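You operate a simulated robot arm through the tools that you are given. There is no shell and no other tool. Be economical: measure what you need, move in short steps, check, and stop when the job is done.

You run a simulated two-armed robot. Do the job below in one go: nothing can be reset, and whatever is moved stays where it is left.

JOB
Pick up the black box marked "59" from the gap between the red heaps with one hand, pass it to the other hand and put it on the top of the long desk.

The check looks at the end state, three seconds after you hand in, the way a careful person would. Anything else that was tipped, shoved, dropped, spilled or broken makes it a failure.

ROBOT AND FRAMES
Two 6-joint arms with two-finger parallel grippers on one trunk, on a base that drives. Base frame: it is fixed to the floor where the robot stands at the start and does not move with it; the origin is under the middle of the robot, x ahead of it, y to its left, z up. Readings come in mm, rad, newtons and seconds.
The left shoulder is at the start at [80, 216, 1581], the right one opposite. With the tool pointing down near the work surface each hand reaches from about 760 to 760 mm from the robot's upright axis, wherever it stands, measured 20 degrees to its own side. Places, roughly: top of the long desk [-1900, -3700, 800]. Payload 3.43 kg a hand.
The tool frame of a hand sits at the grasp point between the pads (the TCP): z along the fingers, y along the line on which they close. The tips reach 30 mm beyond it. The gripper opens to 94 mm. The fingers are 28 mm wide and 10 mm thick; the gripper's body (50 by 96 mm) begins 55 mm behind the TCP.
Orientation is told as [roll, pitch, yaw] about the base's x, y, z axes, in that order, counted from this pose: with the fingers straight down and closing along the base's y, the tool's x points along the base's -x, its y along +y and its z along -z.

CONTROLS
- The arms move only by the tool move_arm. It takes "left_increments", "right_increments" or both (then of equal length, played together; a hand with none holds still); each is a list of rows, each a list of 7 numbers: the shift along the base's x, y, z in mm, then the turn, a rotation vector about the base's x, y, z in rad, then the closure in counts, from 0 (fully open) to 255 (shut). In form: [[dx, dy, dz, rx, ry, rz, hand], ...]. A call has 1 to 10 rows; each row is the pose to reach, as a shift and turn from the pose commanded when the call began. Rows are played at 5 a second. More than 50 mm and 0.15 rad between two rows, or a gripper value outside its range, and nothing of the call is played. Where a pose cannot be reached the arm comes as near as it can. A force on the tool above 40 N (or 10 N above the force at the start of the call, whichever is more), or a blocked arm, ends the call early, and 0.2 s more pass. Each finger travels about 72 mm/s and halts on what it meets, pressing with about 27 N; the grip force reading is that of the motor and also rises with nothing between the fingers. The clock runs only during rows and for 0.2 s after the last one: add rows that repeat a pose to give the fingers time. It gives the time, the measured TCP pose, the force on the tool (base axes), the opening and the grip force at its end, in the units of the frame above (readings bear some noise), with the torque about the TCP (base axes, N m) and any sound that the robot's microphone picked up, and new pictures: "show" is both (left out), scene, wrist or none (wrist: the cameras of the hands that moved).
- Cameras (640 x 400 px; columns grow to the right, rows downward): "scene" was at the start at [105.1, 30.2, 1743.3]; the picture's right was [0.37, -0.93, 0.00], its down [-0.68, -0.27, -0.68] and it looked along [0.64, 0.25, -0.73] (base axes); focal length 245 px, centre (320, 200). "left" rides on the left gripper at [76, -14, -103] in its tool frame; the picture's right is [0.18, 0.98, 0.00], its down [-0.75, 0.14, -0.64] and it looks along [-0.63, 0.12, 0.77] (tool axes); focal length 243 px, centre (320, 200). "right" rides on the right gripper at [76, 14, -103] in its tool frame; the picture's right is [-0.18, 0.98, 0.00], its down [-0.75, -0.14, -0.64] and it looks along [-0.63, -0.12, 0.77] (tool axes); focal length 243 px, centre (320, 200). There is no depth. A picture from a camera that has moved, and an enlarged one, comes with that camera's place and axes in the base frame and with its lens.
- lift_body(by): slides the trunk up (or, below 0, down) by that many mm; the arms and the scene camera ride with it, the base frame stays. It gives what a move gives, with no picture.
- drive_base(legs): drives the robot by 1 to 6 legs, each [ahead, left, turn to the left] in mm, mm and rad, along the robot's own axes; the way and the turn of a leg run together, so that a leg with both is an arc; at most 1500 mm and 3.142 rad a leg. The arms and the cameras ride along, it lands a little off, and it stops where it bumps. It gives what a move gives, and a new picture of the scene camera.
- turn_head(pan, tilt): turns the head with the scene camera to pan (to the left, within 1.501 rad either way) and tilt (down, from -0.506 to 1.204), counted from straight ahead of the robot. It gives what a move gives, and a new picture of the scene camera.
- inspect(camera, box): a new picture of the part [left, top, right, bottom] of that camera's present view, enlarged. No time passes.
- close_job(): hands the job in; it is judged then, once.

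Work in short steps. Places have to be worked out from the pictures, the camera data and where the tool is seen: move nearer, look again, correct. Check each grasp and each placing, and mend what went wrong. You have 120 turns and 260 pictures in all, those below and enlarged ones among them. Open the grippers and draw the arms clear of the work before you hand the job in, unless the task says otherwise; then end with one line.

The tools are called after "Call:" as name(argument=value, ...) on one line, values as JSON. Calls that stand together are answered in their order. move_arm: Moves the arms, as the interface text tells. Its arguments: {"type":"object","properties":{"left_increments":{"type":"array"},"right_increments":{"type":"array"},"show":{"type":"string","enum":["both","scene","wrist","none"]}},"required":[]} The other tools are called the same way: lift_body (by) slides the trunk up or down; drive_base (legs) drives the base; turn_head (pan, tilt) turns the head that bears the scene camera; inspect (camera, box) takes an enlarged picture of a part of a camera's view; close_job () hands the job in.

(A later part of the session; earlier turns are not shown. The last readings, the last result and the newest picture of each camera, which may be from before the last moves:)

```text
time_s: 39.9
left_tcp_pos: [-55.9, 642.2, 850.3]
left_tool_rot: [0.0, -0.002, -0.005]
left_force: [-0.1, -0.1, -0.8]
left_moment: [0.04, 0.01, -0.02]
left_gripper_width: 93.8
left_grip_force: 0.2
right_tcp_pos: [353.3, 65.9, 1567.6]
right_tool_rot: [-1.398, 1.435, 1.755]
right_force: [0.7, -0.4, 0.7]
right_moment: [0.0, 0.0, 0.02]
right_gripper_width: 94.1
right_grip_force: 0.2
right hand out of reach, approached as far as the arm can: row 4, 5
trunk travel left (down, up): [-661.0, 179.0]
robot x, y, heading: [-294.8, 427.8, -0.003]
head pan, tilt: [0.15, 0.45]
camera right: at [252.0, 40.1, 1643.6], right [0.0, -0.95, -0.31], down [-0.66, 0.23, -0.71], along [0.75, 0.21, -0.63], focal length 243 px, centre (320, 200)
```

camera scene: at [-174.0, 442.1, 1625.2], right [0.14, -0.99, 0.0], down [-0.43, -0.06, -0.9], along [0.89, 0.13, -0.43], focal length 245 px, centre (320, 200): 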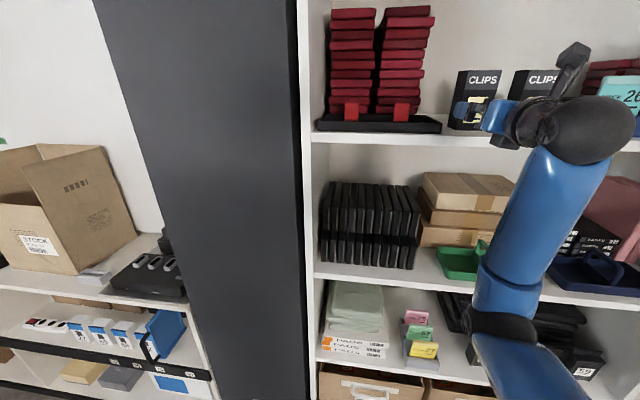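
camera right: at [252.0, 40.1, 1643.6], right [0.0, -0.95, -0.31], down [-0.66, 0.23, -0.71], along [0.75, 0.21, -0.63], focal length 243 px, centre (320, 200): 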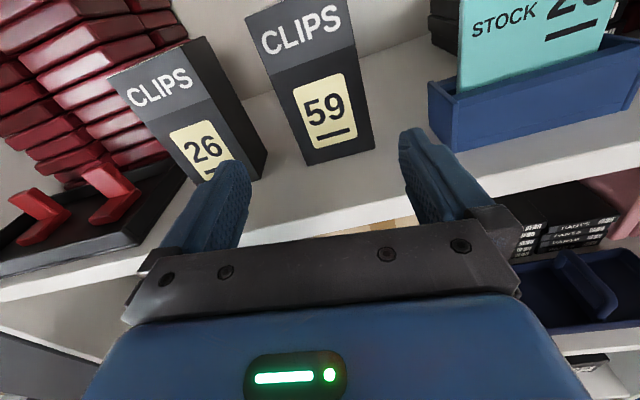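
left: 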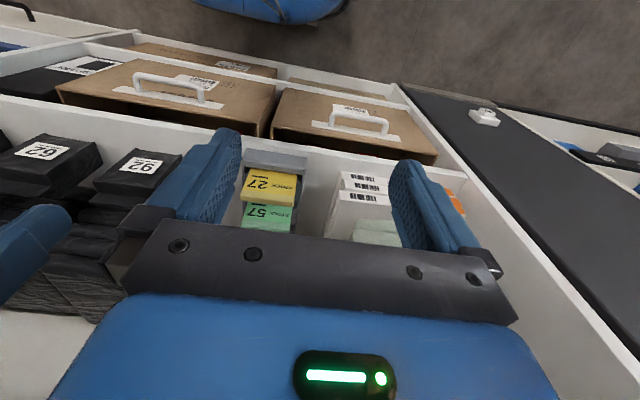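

The limit persists regardless of base position, so I change plan: grip with the tool pitched about 40° down and the camera on its normal side (at this pitch neither camera nor body conflicts with the shelf), leaving the box's upper part free for the left hand from above. I withdraw and unroll.

Call:
move_arm(right_increments=[[-40, 0, 0, 0.14, 0, 0, 0], [-80, 0, 0, 0.28, 0, 0, 0], [-110, 0, 0, 0.42, 0, 0, 0], [-110, 0, 0, 0.56, 0, 0, 0], [-110, 0, 0, 0.7, 0, 0, 0], [-110, 0, 0, 0.84, 0, 0, 0], [-110, 0, 0, 0.98, 0, 0, 0], [-110, 0, 0, 1.12, 0, 0, 0], [-110, 0, 0, 1.26, 0, 0, 0], [-110, 0, 0, 1.4, 0, 0, 0]], show="none")

Call:
move_arm(right_increments=[[0, 0, 0, 0.145, 0, 0, 0], [0, 0, 0, 0.29, 0, 0, 0], [0, 0, 0, 0.435, 0, 0, 0], [0, 0, 0, 0.58, 0, 0, 0], [0, 0, 0, 0.725, 0, 0, 0], [0, 0, 0, 0.87, 0, 0, 0], [0, 0, 0, 1.015, 0, 0, 0], [0, 0, 0, 1.16, 0, 0, 0], [0, 0, 0, 1.305, 0, 0, 0], [0, 0, 0, 1.45, 0, 0, 0]], show="none")

Call:
drive_base(legs=[[0, -150, 0]])

```text
time_s: 42.1
left_tcp_pos: [-57.1, 642.1, 850.2]
left_tool_rot: [0.0, -0.001, -0.005]
left_force: [0.5, -0.4, 0.5]
left_moment: [-0.01, 0.02, 0.0]
left_gripper_width: 93.9
left_grip_force: 0.2
right_tcp_pos: [243.9, 64.8, 1567.3]
right_tool_rot: [-1.58, 0.036, 1.597]
right_force: [-0.7, -0.8, -0.1]
right_moment: [0.02, 0.0, 0.0]
right_gripper_width: 93.8
right_grip_force: 0.0
trunk travel left (down, up): [-661.0, 179.0]
robot x, y, heading: [-296.9, 431.7, -0.005]
head pan, tilt: [0.15, 0.45]
```

```text
time_s: 44.3
left_tcp_pos: [-56.3, 642.8, 850.4]
left_tool_rot: [0.0, -0.001, -0.006]
left_force: [0.2, 0.2, -0.2]
left_moment: [0.0, 0.0, 0.01]
left_gripper_width: 94.1
left_grip_force: 0.0
right_tcp_pos: [243.6, 65.4, 1567.9]
right_tool_rot: [-1.736, -1.411, 1.727]
right_force: [-0.7, -0.5, -0.5]
right_moment: [0.04, 0.01, 0.03]
right_gripper_width: 94.1
right_grip_force: 0.0
trunk travel left (down, up): [-661.0, 179.0]
robot x, y, heading: [-291.8, 430.3, -0.009]
head pan, tilt: [0.15, 0.45]
```

```text
time_s: 45.7
left_tcp_pos: [-57.4, 496.6, 849.2]
left_tool_rot: [-0.001, -0.003, -0.007]
left_force: [-0.3, 0.3, 0.0]
left_moment: [-0.01, 0.01, 0.03]
left_gripper_width: 93.8
left_grip_force: 0.1
right_tcp_pos: [242.5, -79.8, 1569.2]
right_tool_rot: [-1.73, -1.406, 1.722]
right_force: [-0.1, 0.2, -1.0]
right_moment: [0.02, -0.01, -0.02]
right_gripper_width: 94.1
right_grip_force: 0.0
trunk travel left (down, up): [-661.0, 179.0]
robot x, y, heading: [-296.0, 284.8, -0.009]
head pan, tilt: [0.15, 0.45]
camera scene: at [-175.0, 302.0, 1625.1], right [0.14, -0.99, 0.0], down [-0.43, -0.06, -0.9], along [0.89, 0.13, -0.44], focal length 245 px, centre (320, 200)
```

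scene: 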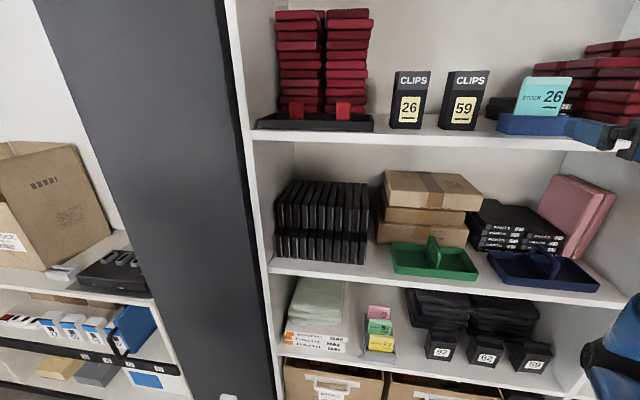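

Now I remove the last roll offset, raise the trunk again, then pitch the hand to 40° down while centring on y≈61.

Call:
move_arm(right_increments=[[0, 30, 0, 0.08, 0, 0, 0], [0, 60, 0, 0.162, 0, 0, 0], [0, 100, 0, 0.162, 0, 0, 0], [0, 141, 0, 0.162, 0, 0, 0]], show="none")

Call:
lift_body(by=150)

Call:
move_arm(right_increments=[[15, 0, -20, 0, 0.14, 0, 0], [30, 0, -40, 0, 0.28, 0, 0], [45, 0, -60, 0, 0.42, 0, 0], [60, 0, -80, 0, 0.56, 0, 0], [70, 0, -100, 0, 0.7, 0, 0], [80, 0, -110, 0, 0.7, 0, 0], [80, 0, -110, 0, 0.7, 0, 0]])

```text
time_s: 46.7
left_tcp_pos: [-57.1, 497.8, 848.6]
left_tool_rot: [-0.001, 0.0, -0.008]
left_force: [-0.5, 0.2, -0.8]
left_moment: [-0.03, 0.0, 0.01]
left_gripper_width: 94.1
left_grip_force: 0.0
right_tcp_pos: [239.6, 60.7, 1566.8]
right_tool_rot: [3.11, -1.547, -3.122]
right_force: [1.1, 0.1, -0.4]
right_moment: [0.05, 0.01, -0.04]
right_gripper_width: 94.2
right_grip_force: 0.0
trunk travel left (down, up): [-661.0, 179.0]
robot x, y, heading: [-298.4, 284.9, -0.003]
head pan, tilt: [0.15, 0.45]
```

```text
time_s: 48.5
left_tcp_pos: [-57.2, 495.6, 1000.3]
left_tool_rot: [0.0, -0.002, -0.007]
left_force: [-0.9, 0.1, 0.5]
left_moment: [-0.02, -0.04, -0.02]
left_gripper_width: 94.2
left_grip_force: 0.0
right_tcp_pos: [240.1, 56.4, 1716.3]
right_tool_rot: [3.026, -1.546, -3.036]
right_force: [0.6, 0.3, 0.8]
right_moment: [0.03, 0.02, -0.02]
right_gripper_width: 94.0
right_grip_force: 0.0
trunk travel left (down, up): [-811.0, 29.0]
robot x, y, heading: [-297.8, 288.6, -0.008]
head pan, tilt: [0.15, 0.45]
```

```text
time_s: 50.0
left_tcp_pos: [-57.8, 495.6, 1000.2]
left_tool_rot: [0.0, 0.0, -0.007]
left_force: [-0.1, 0.0, 0.7]
left_moment: [0.03, 0.02, 0.0]
left_gripper_width: 93.8
left_grip_force: 0.0
right_tcp_pos: [410.2, 54.3, 1592.0]
right_tool_rot: [-0.008, -0.896, -0.004]
right_force: [-0.4, -0.5, 0.2]
right_moment: [0.03, 0.0, 0.02]
right_gripper_width: 94.1
right_grip_force: 0.0
right hand out of reach, approached as far as the arm can: row 1, 2, 3, 4, 5, 6, 7
trunk travel left (down, up): [-811.0, 29.0]
robot x, y, heading: [-300.9, 287.2, -0.008]
head pan, tilt: [0.15, 0.45]
camera scene: at [-176.2, 298.3, 1775.2], right [0.14, -0.99, 0.0], down [-0.43, -0.06, -0.9], along [0.89, 0.13, -0.43], focal length 245 px, centre (320, 200)
camera right: at [282.1, 68.7, 1596.1], right [0.13, 0.98, 0.14], down [-0.03, -0.14, 0.99], along [0.99, -0.13, 0.02], focal length 243 px, centre (320, 200)
```

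scene: 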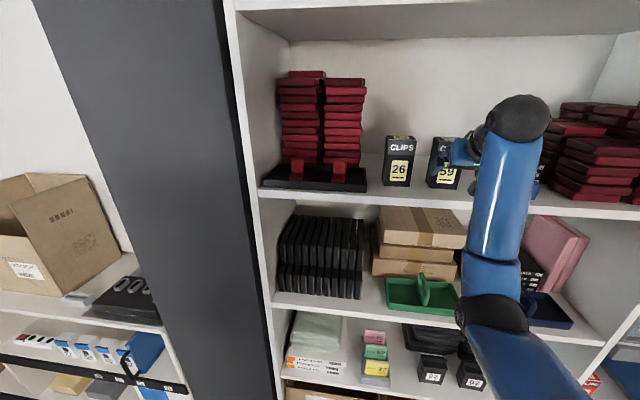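
right: 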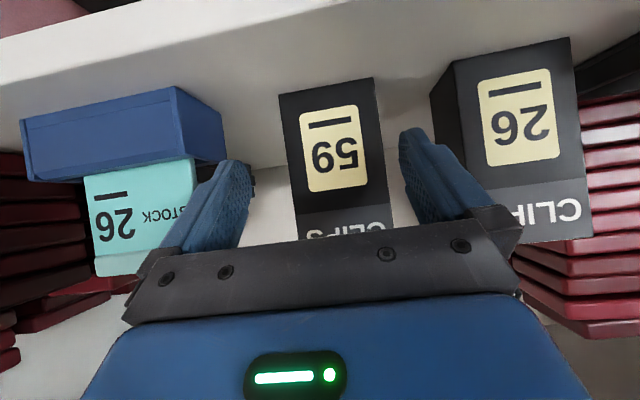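

The hand reached (410, 54, 1592) with tips short of the box; the box front now measures at (452, 62). I shift y +8 and z −22, then check before advancing.

Call:
move_arm(right_increments=[[0, 8, -10, 0, 0.02, 0, 0], [0, 8, -22, 0, 0.02, 0, 0], [10, 8, -22, 0, 0.02, 0, 0], [10, 8, -22, 0, 0.02, 0, 0]])

```text
time_s: 51.0
left_tcp_pos: [-57.0, 496.4, 1001.9]
left_tool_rot: [0.0, 0.0, -0.005]
left_force: [-0.2, -1.1, 0.7]
left_moment: [-0.01, 0.02, 0.02]
left_gripper_width: 93.9
left_grip_force: 0.0
right_tcp_pos: [422.0, 61.9, 1568.5]
right_tool_rot: [-0.01, -0.875, -0.002]
right_force: [-0.5, -0.1, 0.6]
right_moment: [0.03, 0.02, -0.01]
right_gripper_width: 94.0
right_grip_force: 0.1
trunk travel left (down, up): [-811.0, 29.0]
robot x, y, heading: [-298.4, 286.9, -0.007]
head pan, tilt: [0.15, 0.45]
camera scene: at [-174.5, 298.6, 1775.1], right [0.14, -0.99, 0.0], down [-0.43, -0.06, -0.9], along [0.89, 0.13, -0.44], focal length 245 px, centre (320, 200)
camera right: at [294.1, 76.2, 1575.7], right [0.13, 0.98, 0.14], down [-0.01, -0.14, 0.99], along [0.99, -0.13, -0.01], focal length 243 px, centre (320, 200)
```

scene: 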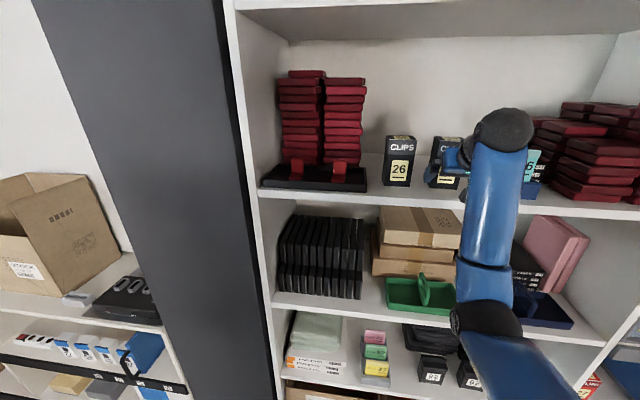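
right: 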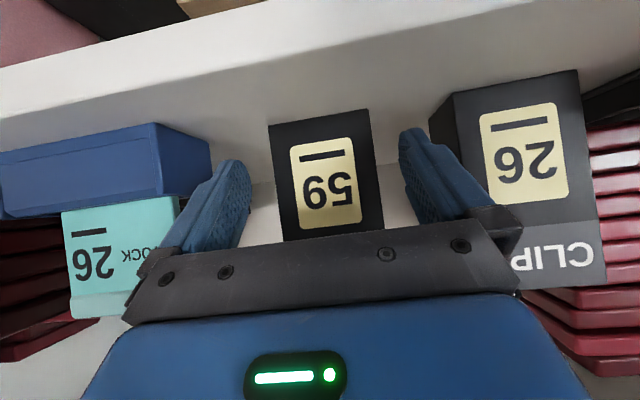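

Box is centred between the fingers with ~14 mm clearance on each side. I advance 45 mm to x≈467.

Call:
move_arm(right_increments=[[20, 0, 0, 0, 0, 0, 0], [35, 0, 0, 0, 0, 0, 0], [45, 0, 0, 0, 0, 0, 0], [45, 0, 0, 0, 0, 0, 0]])

```text
time_s: 52.0
left_tcp_pos: [-57.0, 494.4, 1000.3]
left_tool_rot: [-0.002, -0.001, -0.007]
left_force: [0.6, 0.7, -0.3]
left_moment: [0.01, -0.02, 0.05]
left_gripper_width: 94.1
left_grip_force: 0.1
right_tcp_pos: [466.4, 60.7, 1569.2]
right_tool_rot: [-0.008, -0.874, -0.004]
right_force: [0.4, -0.5, 0.2]
right_moment: [-0.01, 0.02, -0.02]
right_gripper_width: 94.0
right_grip_force: 0.1
trunk travel left (down, up): [-811.0, 29.0]
robot x, y, heading: [-296.4, 287.0, -0.009]
head pan, tilt: [0.15, 0.45]
camera scene: at [-175.3, 298.3, 1775.2], right [0.14, -0.99, 0.0], down [-0.43, -0.06, -0.9], along [0.89, 0.13, -0.44], focal length 245 px, centre (320, 200)
camera right: at [338.7, 75.8, 1575.9], right [0.13, 0.98, 0.14], down [-0.01, -0.14, 0.99], along [0.99, -0.13, -0.01], focal length 243 px, centre (320, 200)
```

scene: 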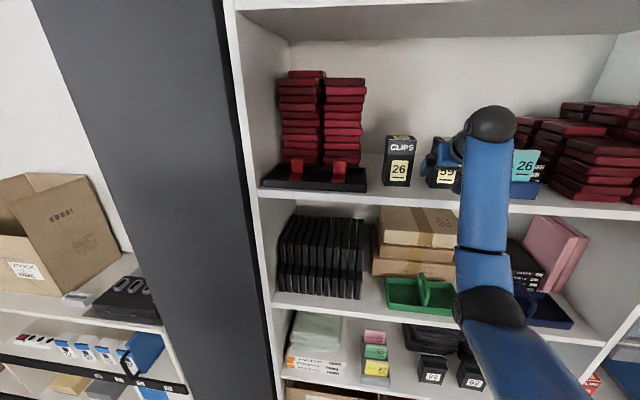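
right: 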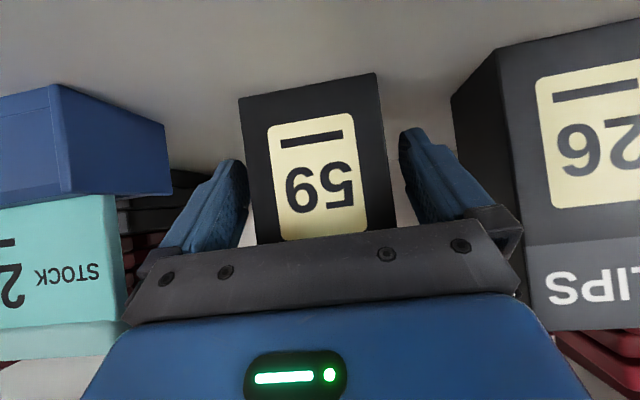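

Box centre is y≈63; I shift +2.5 mm and close.

Call:
move_arm(right_increments=[[0, 2.5, 0, 0, 0, 0, 0], [0, 2.5, 0, 0, 0, 0, 255], [0, 2.5, 0, 0, 0, 0, 255], [0, 2.5, 0, 0, 0, 0, 255], [0, 2.5, 0, 0, 0, 0, 255]], show="wrist")

```text
time_s: 53.2
left_tcp_pos: [-57.0, 494.9, 1000.2]
left_tool_rot: [0.0, -0.001, -0.007]
left_force: [-0.2, -0.4, 0.9]
left_moment: [-0.01, -0.02, 0.03]
left_gripper_width: 94.1
left_grip_force: 0.0
right_tcp_pos: [466.8, 64.7, 1570.2]
right_tool_rot: [-0.01, -0.875, -0.004]
right_force: [1.2, -0.2, -0.3]
right_moment: [0.07, -0.03, -0.02]
right_gripper_width: 72.3
right_grip_force: 27.0
trunk travel left (down, up): [-811.0, 29.0]
robot x, y, heading: [-297.4, 282.3, -0.009]
head pan, tilt: [0.15, 0.45]
camera right: at [339.4, 78.7, 1575.7], right [0.13, 0.98, 0.14], down [-0.01, -0.14, 0.99], along [0.99, -0.13, -0.01], focal length 243 px, centre (320, 200)
```

right: 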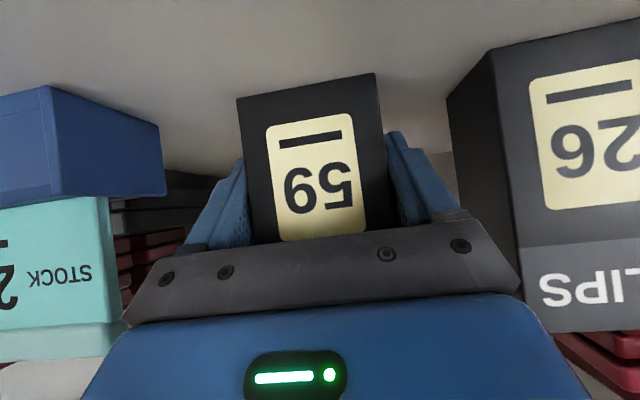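

Gripped at 72 mm width with 27 N. I lift 25 mm and look.

Call:
move_arm(right_increments=[[0, 0, 5, 0, 0, 0, 255], [0, 0, 15, 0, 0, 0, 255], [0, 0, 25, 0, 0, 0, 255], [0, 0, 25, 0, 0, 0, 255]])

```text
time_s: 54.2
left_tcp_pos: [-57.4, 495.3, 1000.5]
left_tool_rot: [0.0, 0.0, -0.006]
left_force: [0.1, 1.0, 0.7]
left_moment: [-0.01, -0.02, -0.02]
left_gripper_width: 93.8
left_grip_force: 0.0
right_tcp_pos: [466.3, 63.5, 1593.4]
right_tool_rot: [-0.009, -0.875, -0.004]
right_force: [-0.5, 0.3, -2.0]
right_moment: [0.01, 0.04, 0.02]
right_gripper_width: 72.3
right_grip_force: 26.7
trunk travel left (down, up): [-811.0, 29.0]
robot x, y, heading: [-299.2, 285.3, -0.009]
head pan, tilt: [0.15, 0.45]
camera scene: at [-174.2, 298.2, 1775.1], right [0.14, -0.99, 0.0], down [-0.43, -0.06, -0.9], along [0.89, 0.13, -0.44], focal length 245 px, centre (320, 200)
camera right: at [339.8, 77.5, 1600.1], right [0.13, 0.98, 0.14], down [-0.01, -0.14, 0.99], along [0.99, -0.13, -0.01], focal length 243 px, centre (320, 200)
```

scene: 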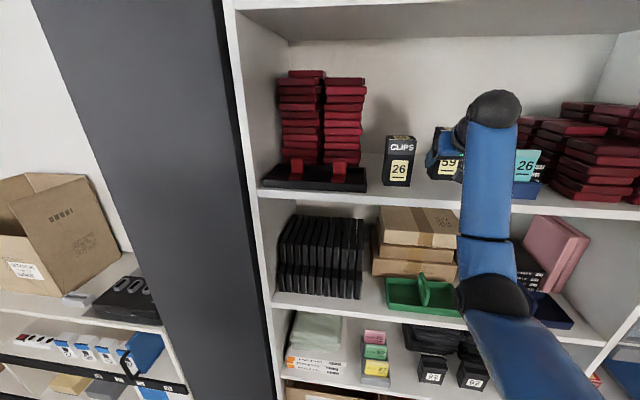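
right: 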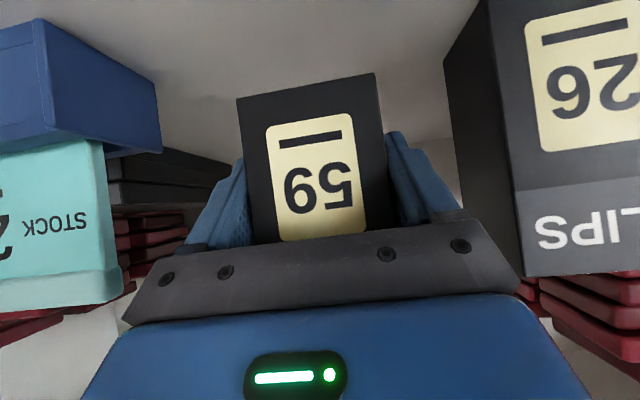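

Box is held cleanly, ~2 N. I back the base straight out by 350 mm.

Call:
drive_base(legs=[[-350, 0, 0]])

Call:
turn_head(pan=-1.5, tilt=0.35)

Call:
turn_head(pan=1.5, tilt=0.35)

```text
time_s: 55.7
left_tcp_pos: [-194.2, 498.1, 999.5]
left_tool_rot: [0.003, 0.006, -0.003]
left_force: [0.3, -0.9, -0.1]
left_moment: [0.02, 0.0, -0.01]
left_gripper_width: 93.8
left_grip_force: 0.0
right_tcp_pos: [335.7, 68.4, 1585.9]
right_tool_rot: [-0.005, -0.864, 0.001]
right_force: [1.3, 0.3, -2.7]
right_moment: [-0.01, 0.06, 0.01]
right_gripper_width: 72.2
right_grip_force: 27.2
trunk travel left (down, up): [-811.0, 29.0]
robot x, y, heading: [-439.0, 285.9, 0.0]
head pan, tilt: [0.15, 0.45]
stopped in leg 1: the robot was blocked; the commanded pose is now the measured one
camera scene: at [-302.5, 299.6, 1773.8], right [0.15, -0.99, 0.0], down [-0.44, -0.06, -0.9], along [0.89, 0.13, -0.44], focal length 245 px, centre (320, 200)
```

scene: 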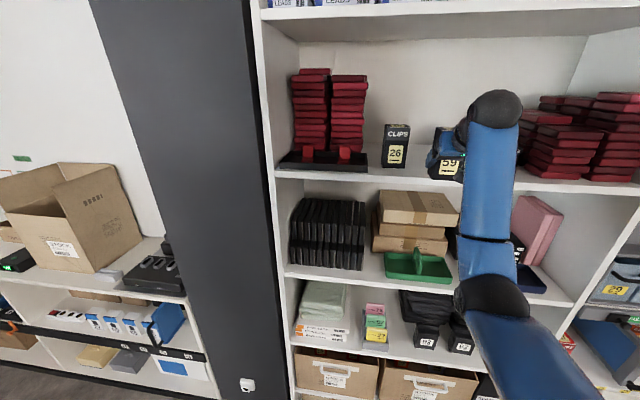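

```text
time_s: 57.4
left_tcp_pos: [-202.8, 498.8, 999.7]
left_tool_rot: [0.001, -0.003, -0.003]
left_force: [-0.1, -0.7, 0.4]
left_moment: [0.01, -0.03, 0.0]
left_gripper_width: 93.8
left_grip_force: 0.0
right_tcp_pos: [323.2, 69.7, 1592.8]
right_tool_rot: [-0.01, -0.873, 0.002]
right_force: [0.4, 0.1, -2.0]
right_moment: [-0.01, -0.01, -0.04]
right_gripper_width: 72.3
right_grip_force: 26.8
trunk travel left (down, up): [-811.0, 29.0]
robot x, y, heading: [-441.0, 288.4, -0.002]
head pan, tilt: [-1.499, 0.351]
camera scene: at [-404.0, 195.2, 1784.4], right [-1.0, -0.07, 0.0], down [-0.02, 0.34, -0.94], along [0.07, -0.94, -0.34], focal length 245 px, centre (320, 200)
```

scene: 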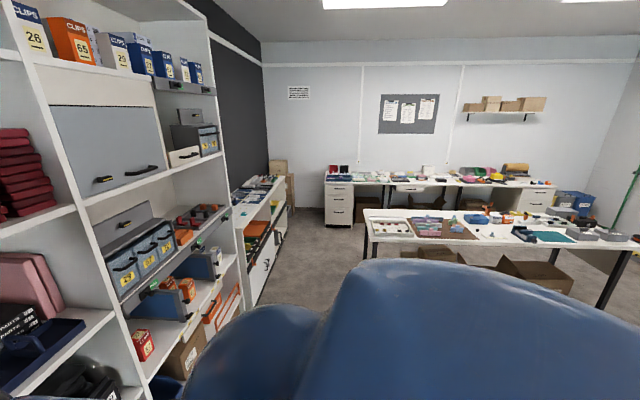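

```text
time_s: 60.0
left_tcp_pos: [-200.1, 498.8, 1000.6]
left_tool_rot: [0.001, 0.002, -0.002]
left_force: [0.2, -1.1, -0.4]
left_moment: [0.0, -0.02, 0.01]
left_gripper_width: 94.0
left_grip_force: 0.1
right_tcp_pos: [325.8, 68.9, 1591.0]
right_tool_rot: [-0.009, -0.872, 0.0]
right_force: [-0.3, 0.1, -2.1]
right_moment: [0.0, 0.04, 0.0]
right_gripper_width: 72.4
right_grip_force: 27.4
trunk travel left (down, up): [-811.0, 29.0]
robot x, y, heading: [-437.1, 289.8, -0.0]
head pan, tilt: [1.499, 0.351]
camera scene: at [-401.0, 380.4, 1784.3], right [1.0, -0.07, 0.0], down [-0.03, -0.34, -0.94], along [0.07, 0.94, -0.34], focal length 245 px, centre (320, 200)
```

scene: 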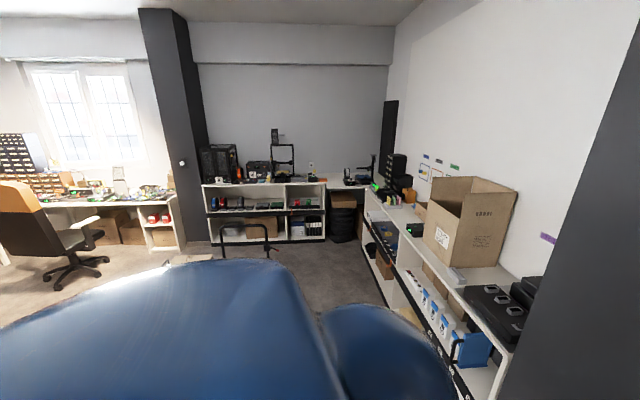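

The base bumped something behind at x≈-440 (unseen), with the box just out of the shelf. I pull the hand in with the box: first back 45 mm, then down and further back, to make room.

Call:
move_arm(right_increments=[[-25, 0, 0, 0, 0, 0, 255], [-45, 0, 0, 0, 0, 0, 255], [-55, 0, -40, 0, 0, 0, 255], [-70, 0, -80, 0, 0, 0, 255], [-90, 0, -120, 0, 0, 0, 255], [-110, 0, -160, 0, 0, 0, 255], [-130, 0, -200, 0, 0, 0, 255], [-150, 0, -240, 0, 0, 0, 255], [-170, 0, -280, 0, 0, 0, 255], [-190, 0, -300, 0, 0, 0, 255]], show="none")

Call:
turn_head(pan=-0.2, tilt=0.7)

```text
time_s: 62.2
left_tcp_pos: [-201.4, 499.4, 999.7]
left_tool_rot: [0.003, -0.001, -0.002]
left_force: [-0.7, 0.1, -0.3]
left_moment: [0.0, -0.02, 0.02]
left_gripper_width: 94.0
left_grip_force: 0.1
right_tcp_pos: [136.7, 66.9, 1292.1]
right_tool_rot: [-0.008, -0.872, 0.001]
right_force: [0.4, 0.1, -2.1]
right_moment: [-0.01, 0.0, 0.02]
right_gripper_width: 72.5
right_grip_force: 26.9
trunk travel left (down, up): [-811.0, 29.0]
robot x, y, heading: [-439.6, 287.2, -0.003]
head pan, tilt: [1.499, 0.351]
```

```text
time_s: 63.9
left_tcp_pos: [-200.6, 499.9, 999.4]
left_tool_rot: [0.0, 0.001, -0.004]
left_force: [0.3, 0.3, 0.7]
left_moment: [-0.03, 0.01, 0.01]
left_gripper_width: 94.0
left_grip_force: 0.1
right_tcp_pos: [137.6, 68.0, 1291.9]
right_tool_rot: [-0.01, -0.871, 0.0]
right_force: [0.5, 0.6, -2.3]
right_moment: [-0.01, 0.02, 0.0]
right_gripper_width: 71.9
right_grip_force: 26.4
trunk travel left (down, up): [-811.0, 29.0]
robot x, y, heading: [-442.5, 288.7, 0.001]
head pan, tilt: [-0.201, 0.7]
camera scene: at [-324.6, 270.6, 1752.9], right [-0.2, -0.98, 0.0], down [-0.63, 0.13, -0.76], along [0.75, -0.15, -0.64], focal length 245 px, centre (320, 200)
```

scene: 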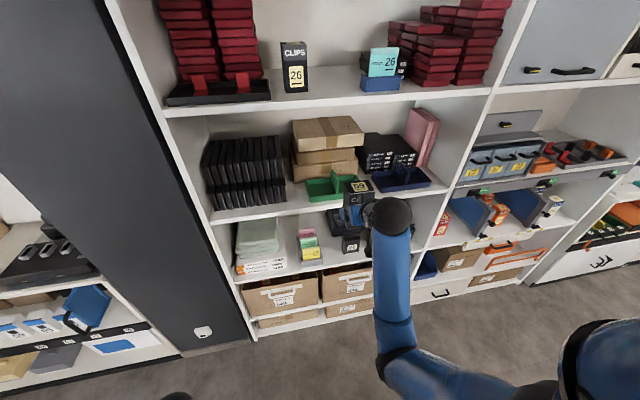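

All neighbours are undisturbed and the box is in free air. I bring the box toward the robot's midline and lower for the handover.

Call:
move_arm(right_increments=[[0, 30, -25, 0, 0, 0, 255], [0, 60, -50, 0, 0, 0, 255], [0, 90, -75, 0, 0, 0, 255], [0, 120, -100, 0, 0, 0, 255], [0, 150, -125, 0, 0, 0, 255], [0, 160, -140, 0, 0, 0, 255]], show="none")

Call:
move_arm(left_increments=[[20, 0, 40, 0, 0, 0, 0], [40, 0, 80, 0, 0, 0, 0], [60, 0, 120, 0, 0, 0, 0], [80, 0, 160, 0, 0, 0, 0], [100, 0, 200, 0, 0, 0, 0], [120, 0, 240, 0, 0, 0, 0], [140, 0, 280, 0, 0, 0, 0], [170, 0, 300, 0, 0, 0, 0], [200, 0, 320, 0, 0, 0, 0], [240, 0, 320, 0, 0, 0, 0]], show="both")

```text
time_s: 65.3
left_tcp_pos: [-201.2, 498.6, 999.9]
left_tool_rot: [0.001, 0.001, -0.002]
left_force: [-0.6, 0.0, 0.1]
left_moment: [0.01, -0.01, 0.0]
left_gripper_width: 94.0
left_grip_force: 0.1
right_tcp_pos: [135.6, 228.4, 1152.1]
right_tool_rot: [-0.009, -0.87, 0.0]
right_force: [0.6, -0.5, -2.3]
right_moment: [0.02, 0.01, -0.01]
right_gripper_width: 72.2
right_grip_force: 27.1
trunk travel left (down, up): [-811.0, 29.0]
robot x, y, heading: [-440.5, 288.3, -0.003]
head pan, tilt: [-0.201, 0.7]
```

```text
time_s: 67.5
left_tcp_pos: [161.4, 497.9, 1079.5]
left_tool_rot: [0.001, -0.004, -0.004]
left_force: [1.1, 0.9, 0.6]
left_moment: [0.02, 0.09, 0.01]
left_gripper_width: 94.1
left_grip_force: 0.0
left hand out of reach, approached as far as the arm can: row 2, 3, 4, 5, 6, 7, 8, 9, 10
right_tcp_pos: [138.7, 228.8, 1150.8]
right_tool_rot: [-0.009, -0.868, 0.0]
right_force: [0.3, -0.7, -1.8]
right_moment: [0.01, 0.09, 0.05]
right_gripper_width: 72.4
right_grip_force: 27.2
trunk travel left (down, up): [-811.0, 29.0]
robot x, y, heading: [-440.4, 287.7, -0.005]
head pan, tilt: [-0.201, 0.7]
camera scene: at [-318.4, 270.7, 1752.8], right [-0.2, -0.98, 0.0], down [-0.63, 0.13, -0.76], along [0.75, -0.15, -0.65], focal length 245 px, centre (320, 200)
camera left: at [84.2, 484.2, 1182.2], right [-0.18, 0.98, 0.0], down [0.75, 0.14, 0.65], along [0.63, 0.12, -0.76], focal length 243 px, centre (320, 200)
```

scene: 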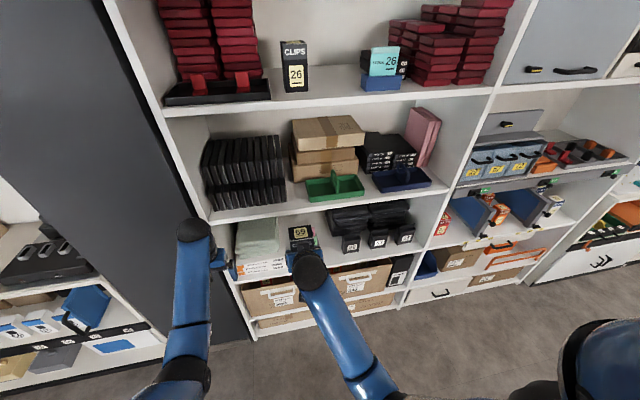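
left: 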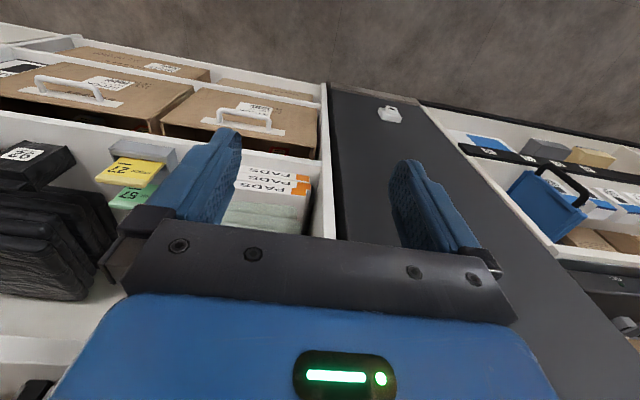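

Tool-down the left hand can't go above z≈1080, so I lower the right hand with the box 250 mm more and bring the left hand back over to the side.

Call:
move_arm(right_increments=[[0, 0, -40, 0, 0, 0, 255], [0, 0, -80, 0, 0, 0, 255], [0, 0, -120, 0, 0, 0, 255], [0, 0, -160, 0, 0, 0, 255], [0, 0, -200, 0, 0, 0, 255], [0, 0, -250, 0, 0, 0, 255], [0, 0, -250, 0, 0, 0, 255]], show="scene")

Call:
inspect(camera="scene", box=[160, 150, 480, 350])

```text
time_s: 69.1
left_tcp_pos: [156.0, 498.6, 1081.0]
left_tool_rot: [0.0, -0.007, -0.002]
left_force: [-0.8, -0.3, 0.3]
left_moment: [0.03, 0.02, 0.0]
left_gripper_width: 94.1
left_grip_force: 0.1
right_tcp_pos: [134.9, 228.1, 900.8]
right_tool_rot: [-0.009, -0.871, -0.001]
right_force: [0.0, 0.5, -2.3]
right_moment: [0.0, 0.04, 0.01]
right_gripper_width: 72.1
right_grip_force: 27.3
trunk travel left (down, up): [-811.0, 29.0]
robot x, y, heading: [-443.2, 290.6, 0.002]
head pan, tilt: [-0.201, 0.7]
camera scene: at [-325.1, 270.6, 1752.9], right [-0.2, -0.98, 0.0], down [-0.63, 0.13, -0.76], along [0.75, -0.15, -0.64], focal length 245 px, centre (320, 200)
```

scene: 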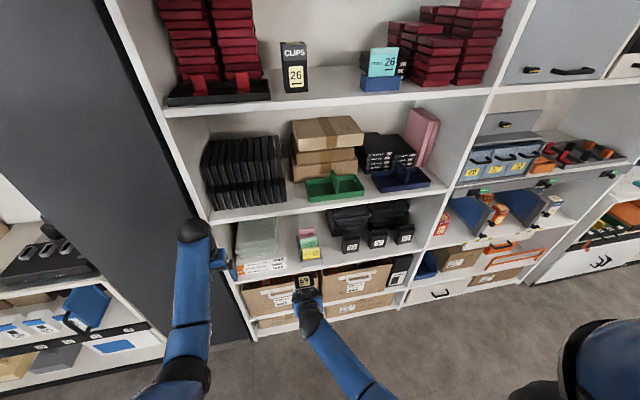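

```text
2.00 times, centred on (320, 250) of scene
camera zoom: at [-325.1, 270.6, 1752.9], right [-0.2, -0.98, 0.0], down [-0.63, 0.13, -0.76], along [0.75, -0.15, -0.64], focal length 490 px, centre (320, 100)
```

zoom: 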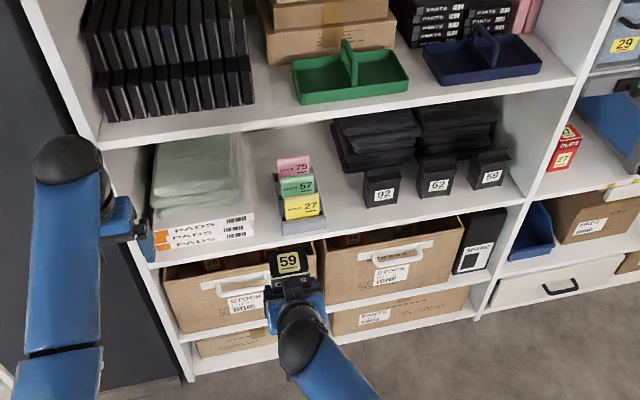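

Box top lies at about (152, 231, z≈989). I move the left hand over it at z≈1062 (tips ~40 mm above).

Call:
move_arm(left_increments=[[0, -45, -18, 0, 0, 0, 0], [0, -90, -18, 0, 0, 0, 0], [0, -135, -18, 0, 0, 0, 0], [0, -180, -18, 0, 0, 0, 0], [0, -225, -18, 0, 0, 0, 0], [-2, -267, -18, 0, 0, 0, 0], [-2, -267, -18, 0, 0, 0, 0]])

```text
time_s: 70.7
left_tcp_pos: [150.6, 231.6, 1069.8]
left_tool_rot: [0.0, 0.001, -0.001]
left_force: [0.4, 0.3, -0.9]
left_moment: [0.03, 0.0, 0.01]
left_gripper_width: 94.1
left_grip_force: 0.1
right_tcp_pos: [134.0, 227.8, 902.5]
right_tool_rot: [-0.01, -0.871, 0.001]
right_force: [-0.5, -0.4, -1.6]
right_moment: [-0.02, 0.02, -0.01]
right_gripper_width: 72.1
right_grip_force: 27.0
trunk travel left (down, up): [-811.0, 29.0]
robot x, y, heading: [-439.8, 288.3, 0.001]
head pan, tilt: [-0.201, 0.7]
camera scene: at [-324.7, 271.4, 1752.9], right [-0.2, -0.98, 0.0], down [-0.63, 0.13, -0.76], along [0.75, -0.15, -0.64], focal length 245 px, centre (320, 200)
camera left: at [74.6, 216.8, 1172.9], right [-0.18, 0.98, 0.0], down [0.75, 0.14, 0.64], along [0.63, 0.12, -0.77], focal length 243 px, centre (320, 200)
```

scene: 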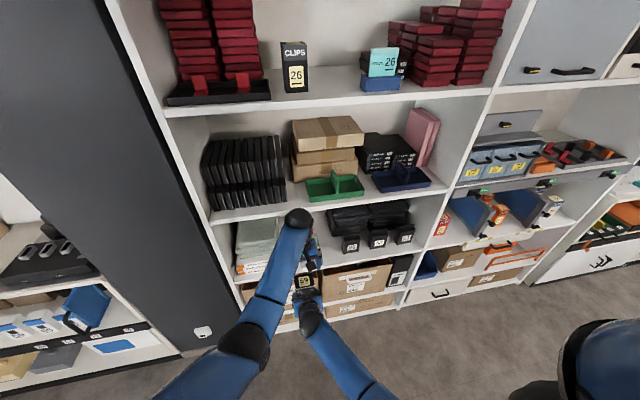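
left: 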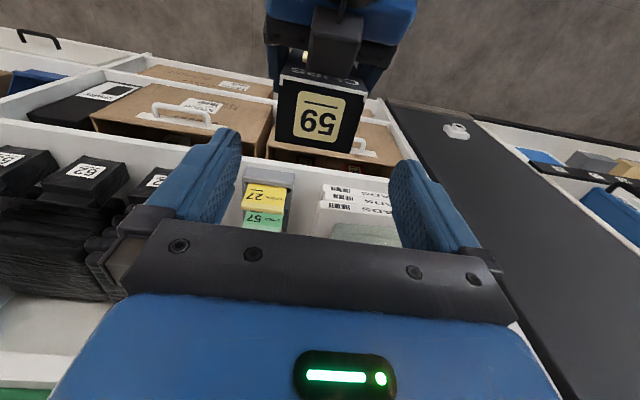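

Left hand is over the box. I enlarge the left wrist view to verify alignment.

Call:
inspect(camera="left", box=[220, 20, 460, 170])

```text
2.67 times, centred on (340, 95) of left
camera zoom: at [74.6, 216.8, 1172.9], right [-0.18, 0.98, 0.0], down [0.75, 0.14, 0.64], along [0.63, 0.12, -0.77], focal length 647 px, centre (267, 480)
```

zoom: 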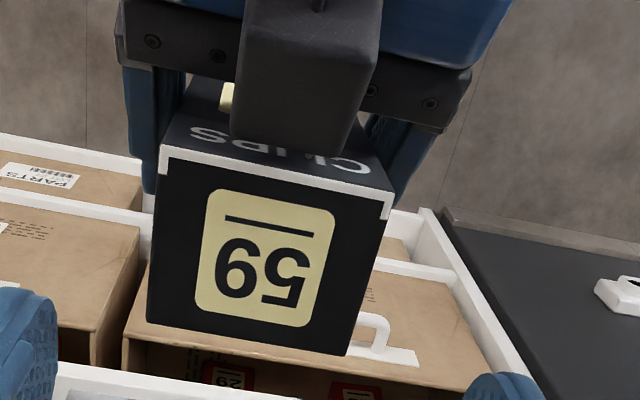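

From an earlier view, box height is ≈121 mm, so its top is at z≈975, centre (150.7, 230). I centre the left hand and lower in two stages, the first to z≈1005.

Call:
move_arm(left_increments=[[0, -2, -20, 0, 0, 0, 0], [0, -2, -45, 0, 0, 0, 0], [0, -2, -65, 0, 0, 0, 0], [0, -2, -65, 0, 0, 0, 0]])

```text
time_s: 71.7
left_tcp_pos: [150.2, 229.5, 1004.2]
left_tool_rot: [0.001, 0.0, -0.002]
left_force: [0.1, 0.5, 0.6]
left_moment: [0.0, 0.01, 0.01]
left_gripper_width: 93.7
left_grip_force: 0.0
right_tcp_pos: [135.6, 228.0, 902.3]
right_tool_rot: [-0.01, -0.869, 0.0]
right_force: [0.3, 0.2, -1.5]
right_moment: [0.03, 0.03, -0.03]
right_gripper_width: 72.0
right_grip_force: 26.5
trunk travel left (down, up): [-811.0, 29.0]
robot x, y, heading: [-442.3, 287.4, -0.001]
head pan, tilt: [-0.201, 0.7]
camera scene: at [-324.6, 270.2, 1752.9], right [-0.2, -0.98, 0.0], down [-0.63, 0.13, -0.76], along [0.75, -0.15, -0.64], focal length 245 px, centre (320, 200)
camera left: at [74.5, 215.3, 1108.0], right [-0.18, 0.98, 0.0], down [0.75, 0.14, 0.64], along [0.63, 0.12, -0.77], focal length 243 px, centre (320, 200)
```

scene: 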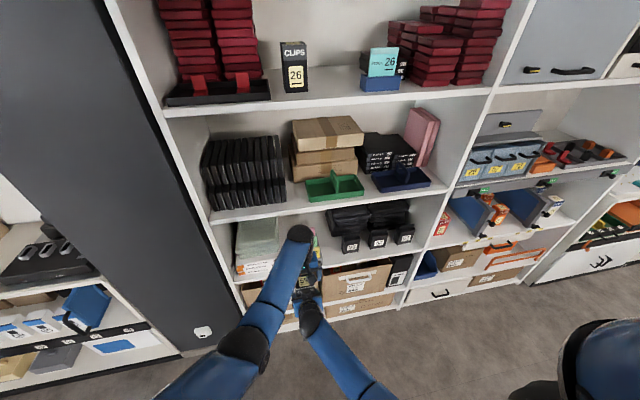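
left: 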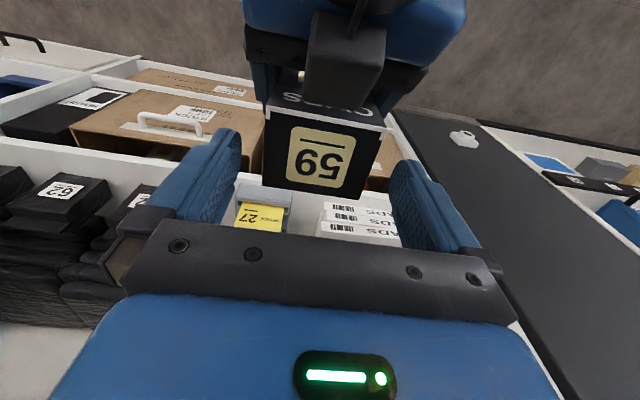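

Triangulated box top: z≈982, centre (147, 229), about 63 wide. I lower the left hand 30 mm more (tips ~37 mm below the top), with x −3.

Call:
move_arm(left_increments=[[-3, 0, -10, 0, 0, 0, 0], [-3, 0, -20, 0, 0, 0, 0], [-3, 0, -30, 0, 0, 0, 0], [-3, 0, -30, 0, 0, 0, 0]], show="wrist")

```text
time_s: 72.7
left_tcp_pos: [146.8, 228.9, 975.2]
left_tool_rot: [-0.001, 0.001, -0.001]
left_force: [1.2, 0.1, 1.0]
left_moment: [0.01, 0.01, 0.02]
left_gripper_width: 93.9
left_grip_force: 0.1
right_tcp_pos: [135.2, 228.4, 901.9]
right_tool_rot: [-0.01, -0.871, 0.001]
right_force: [0.5, -0.1, -1.4]
right_moment: [-0.03, 0.02, -0.03]
right_gripper_width: 72.2
right_grip_force: 27.0
trunk travel left (down, up): [-811.0, 29.0]
robot x, y, heading: [-439.6, 287.8, 0.001]
head pan, tilt: [-0.201, 0.7]
camera left: at [71.3, 215.3, 1079.3], right [-0.18, 0.98, 0.0], down [0.75, 0.14, 0.64], along [0.63, 0.12, -0.77], focal length 243 px, centre (320, 200)
```

left: 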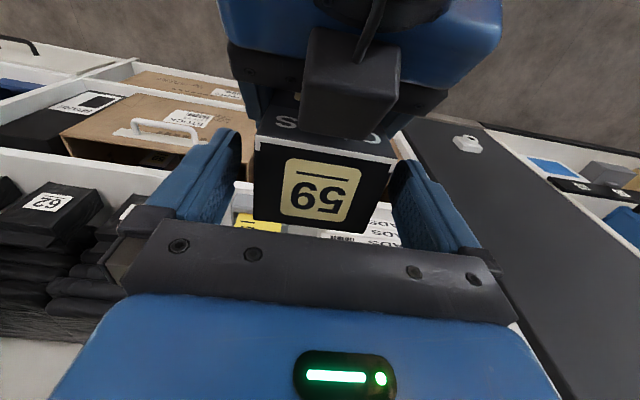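

The box top sits between the left fingers. I close the left gripper while the right keeps holding.

Call:
move_arm(left_increments=[[0, 0, 0, 0, 0, 0, 255], [0, 0, 0, 0, 0, 0, 255], [0, 0, 0, 0, 0, 0, 255], [0, 0, 0, 0, 0, 0, 255]], show="wrist")

```text
time_s: 73.7
left_tcp_pos: [147.4, 228.2, 975.8]
left_tool_rot: [-0.001, 0.001, -0.003]
left_force: [3.2, -3.6, 0.1]
left_moment: [-0.1, -0.07, -0.13]
left_gripper_width: 72.1
left_grip_force: 26.6
right_tcp_pos: [134.3, 228.7, 903.0]
right_tool_rot: [-0.009, -0.87, 0.001]
right_force: [-1.9, 3.3, -0.2]
right_moment: [-0.19, -0.09, 0.19]
right_gripper_width: 72.2
right_grip_force: 27.5
trunk travel left (down, up): [-811.0, 29.0]
robot x, y, heading: [-438.8, 286.0, -0.002]
head pan, tilt: [-0.201, 0.7]
camera left: at [71.3, 215.2, 1079.4], right [-0.18, 0.98, 0.0], down [0.75, 0.14, 0.64], along [0.63, 0.12, -0.77], focal length 243 px, centre (320, 200)
```

left: 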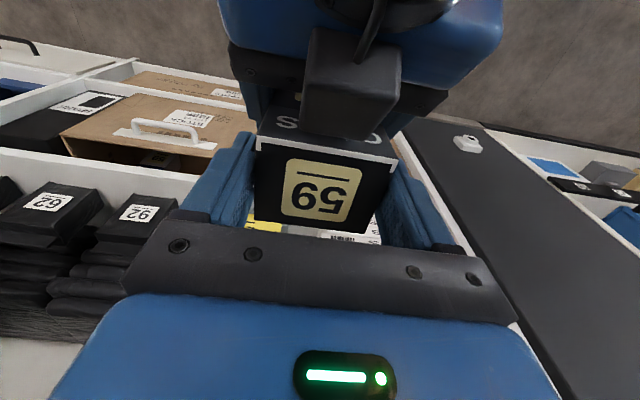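

Both hands hold it (72 mm each). I open the right hand and withdraw it straight back.

Call:
move_arm(right_increments=[[0, 0, 0, 0, 0, 0, 0], [0, 0, 0, 0, 0, 0, 0], [-20, 0, 0, 0, 0, 0, 0], [-50, 0, 0, 0, 0, 0, 0], [-85, 0, 0, 0, 0, 0, 0], [-115, 0, 0, 0, 0, 0, 0], [-115, 0, 0, 0, 0, 0, 0]])

```text
time_s: 75.3
left_tcp_pos: [147.4, 230.2, 975.5]
left_tool_rot: [-0.002, -0.002, -0.003]
left_force: [-0.2, -0.7, -0.4]
left_moment: [-0.01, 0.02, 0.03]
left_gripper_width: 72.2
left_grip_force: 27.0
right_tcp_pos: [21.7, 226.9, 902.3]
right_tool_rot: [-0.01, -0.871, 0.0]
right_force: [0.2, -0.4, -0.6]
right_moment: [-0.04, 0.02, 0.0]
right_gripper_width: 93.8
right_grip_force: 0.1
trunk travel left (down, up): [-811.0, 29.0]
robot x, y, heading: [-437.7, 289.1, -0.0]
head pan, tilt: [-0.201, 0.7]
camera scene: at [-324.3, 270.7, 1752.8], right [-0.2, -0.98, 0.0], down [-0.63, 0.13, -0.76], along [0.75, -0.15, -0.64], focal length 245 px, centre (320, 200)
camera right: at [-107.2, 241.2, 910.4], right [0.13, 0.98, 0.13], down [-0.01, -0.14, 0.99], along [0.99, -0.12, -0.01], focal length 243 px, centre (320, 200)
```

scene: 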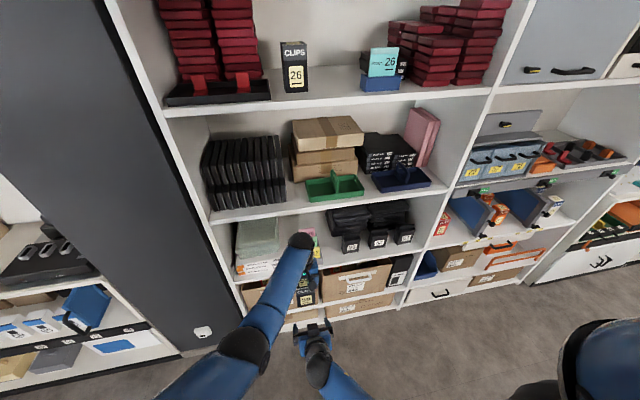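
right: 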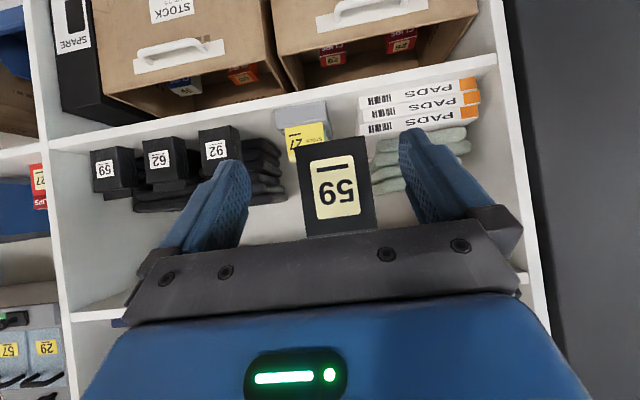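

Left holds the box alone (bottom at z≈856, 119 mm below its TCP). I move the right hand to its own side and tuck it, then tuck the left hand with the box for driving.

Call:
move_arm(right_increments=[[-5, -35, 5, 0, 0, 0, 0], [-10, -80, 15, 0, 0, 0, 0], [-15, -120, 30, 0, 0.14, 0, 0], [-20, -150, 45, 0, 0.28, 0, 0], [-30, -165, 60, 0, 0.42, 0, 0], [-40, -165, 70, 0, 0.56, 0, 0], [-60, -165, 80, 0, 0.7, 0, 0], [-80, -165, 90, 0, 0.84, 0, 0], [-100, -165, 95, 0, 0.87, 0, 0], [-120, -165, 95, 0, 0.87, 0, 0]], show="none")

Call:
move_arm(left_increments=[[-30, 25, 0, 0, 0, 0, 255], [-60, 50, 0, 0, 0, 0, 255], [-90, 75, 0, 0, 0, 0, 255], [-120, 100, 0, 0, 0, 0, 255], [-150, 125, 5, 0, 0, 0, 255], [-180, 150, 10, 0, 0, 0, 255], [-210, 170, 15, 0, 0, 0, 255], [-240, 185, 20, 0, 0, 0, 255], [-240, 185, 20, 0, 0, 0, 255]], show="both")

```text
time_s: 77.5
left_tcp_pos: [147.3, 229.5, 976.5]
left_tool_rot: [0.0, -0.003, -0.003]
left_force: [-0.1, 0.1, -0.1]
left_moment: [0.01, -0.02, -0.02]
left_gripper_width: 72.3
left_grip_force: 26.8
right_tcp_pos: [-101.7, 63.4, 996.5]
right_tool_rot: [-0.01, 0.001, 0.001]
right_force: [-0.3, 0.3, -0.3]
right_moment: [0.0, -0.01, 0.0]
right_gripper_width: 94.0
right_grip_force: 0.1
trunk travel left (down, up): [-811.0, 29.0]
robot x, y, heading: [-436.4, 285.4, 0.0]
head pan, tilt: [-0.201, 0.7]
```

```text
time_s: 79.5
left_tcp_pos: [-94.7, 415.3, 996.2]
left_tool_rot: [0.0, 0.001, -0.001]
left_force: [-0.8, 0.5, -1.9]
left_moment: [-0.02, 0.02, -0.02]
left_gripper_width: 72.4
left_grip_force: 26.8
right_tcp_pos: [-100.0, 63.8, 997.8]
right_tool_rot: [-0.008, -0.001, -0.002]
right_force: [-0.5, 0.0, -0.6]
right_moment: [0.0, -0.01, 0.03]
right_gripper_width: 94.0
right_grip_force: 0.1
trunk travel left (down, up): [-811.0, 29.0]
robot x, y, heading: [-439.3, 286.3, -0.001]
head pan, tilt: [-0.201, 0.7]
camera scene: at [-324.8, 270.6, 1752.9], right [-0.2, -0.98, 0.0], down [-0.63, 0.13, -0.76], along [0.75, -0.15, -0.64], focal length 245 px, centre (320, 200)
camera left: at [-170.2, 401.1, 1099.0], right [-0.18, 0.98, 0.0], down [0.75, 0.14, 0.64], along [0.63, 0.12, -0.77], focal length 243 px, centre (320, 200)
```

scene: 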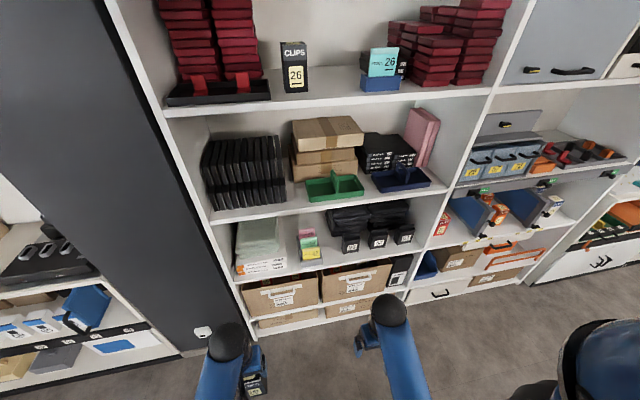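
left: 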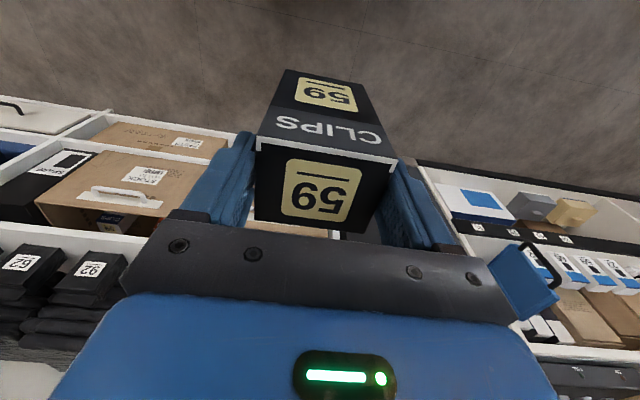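

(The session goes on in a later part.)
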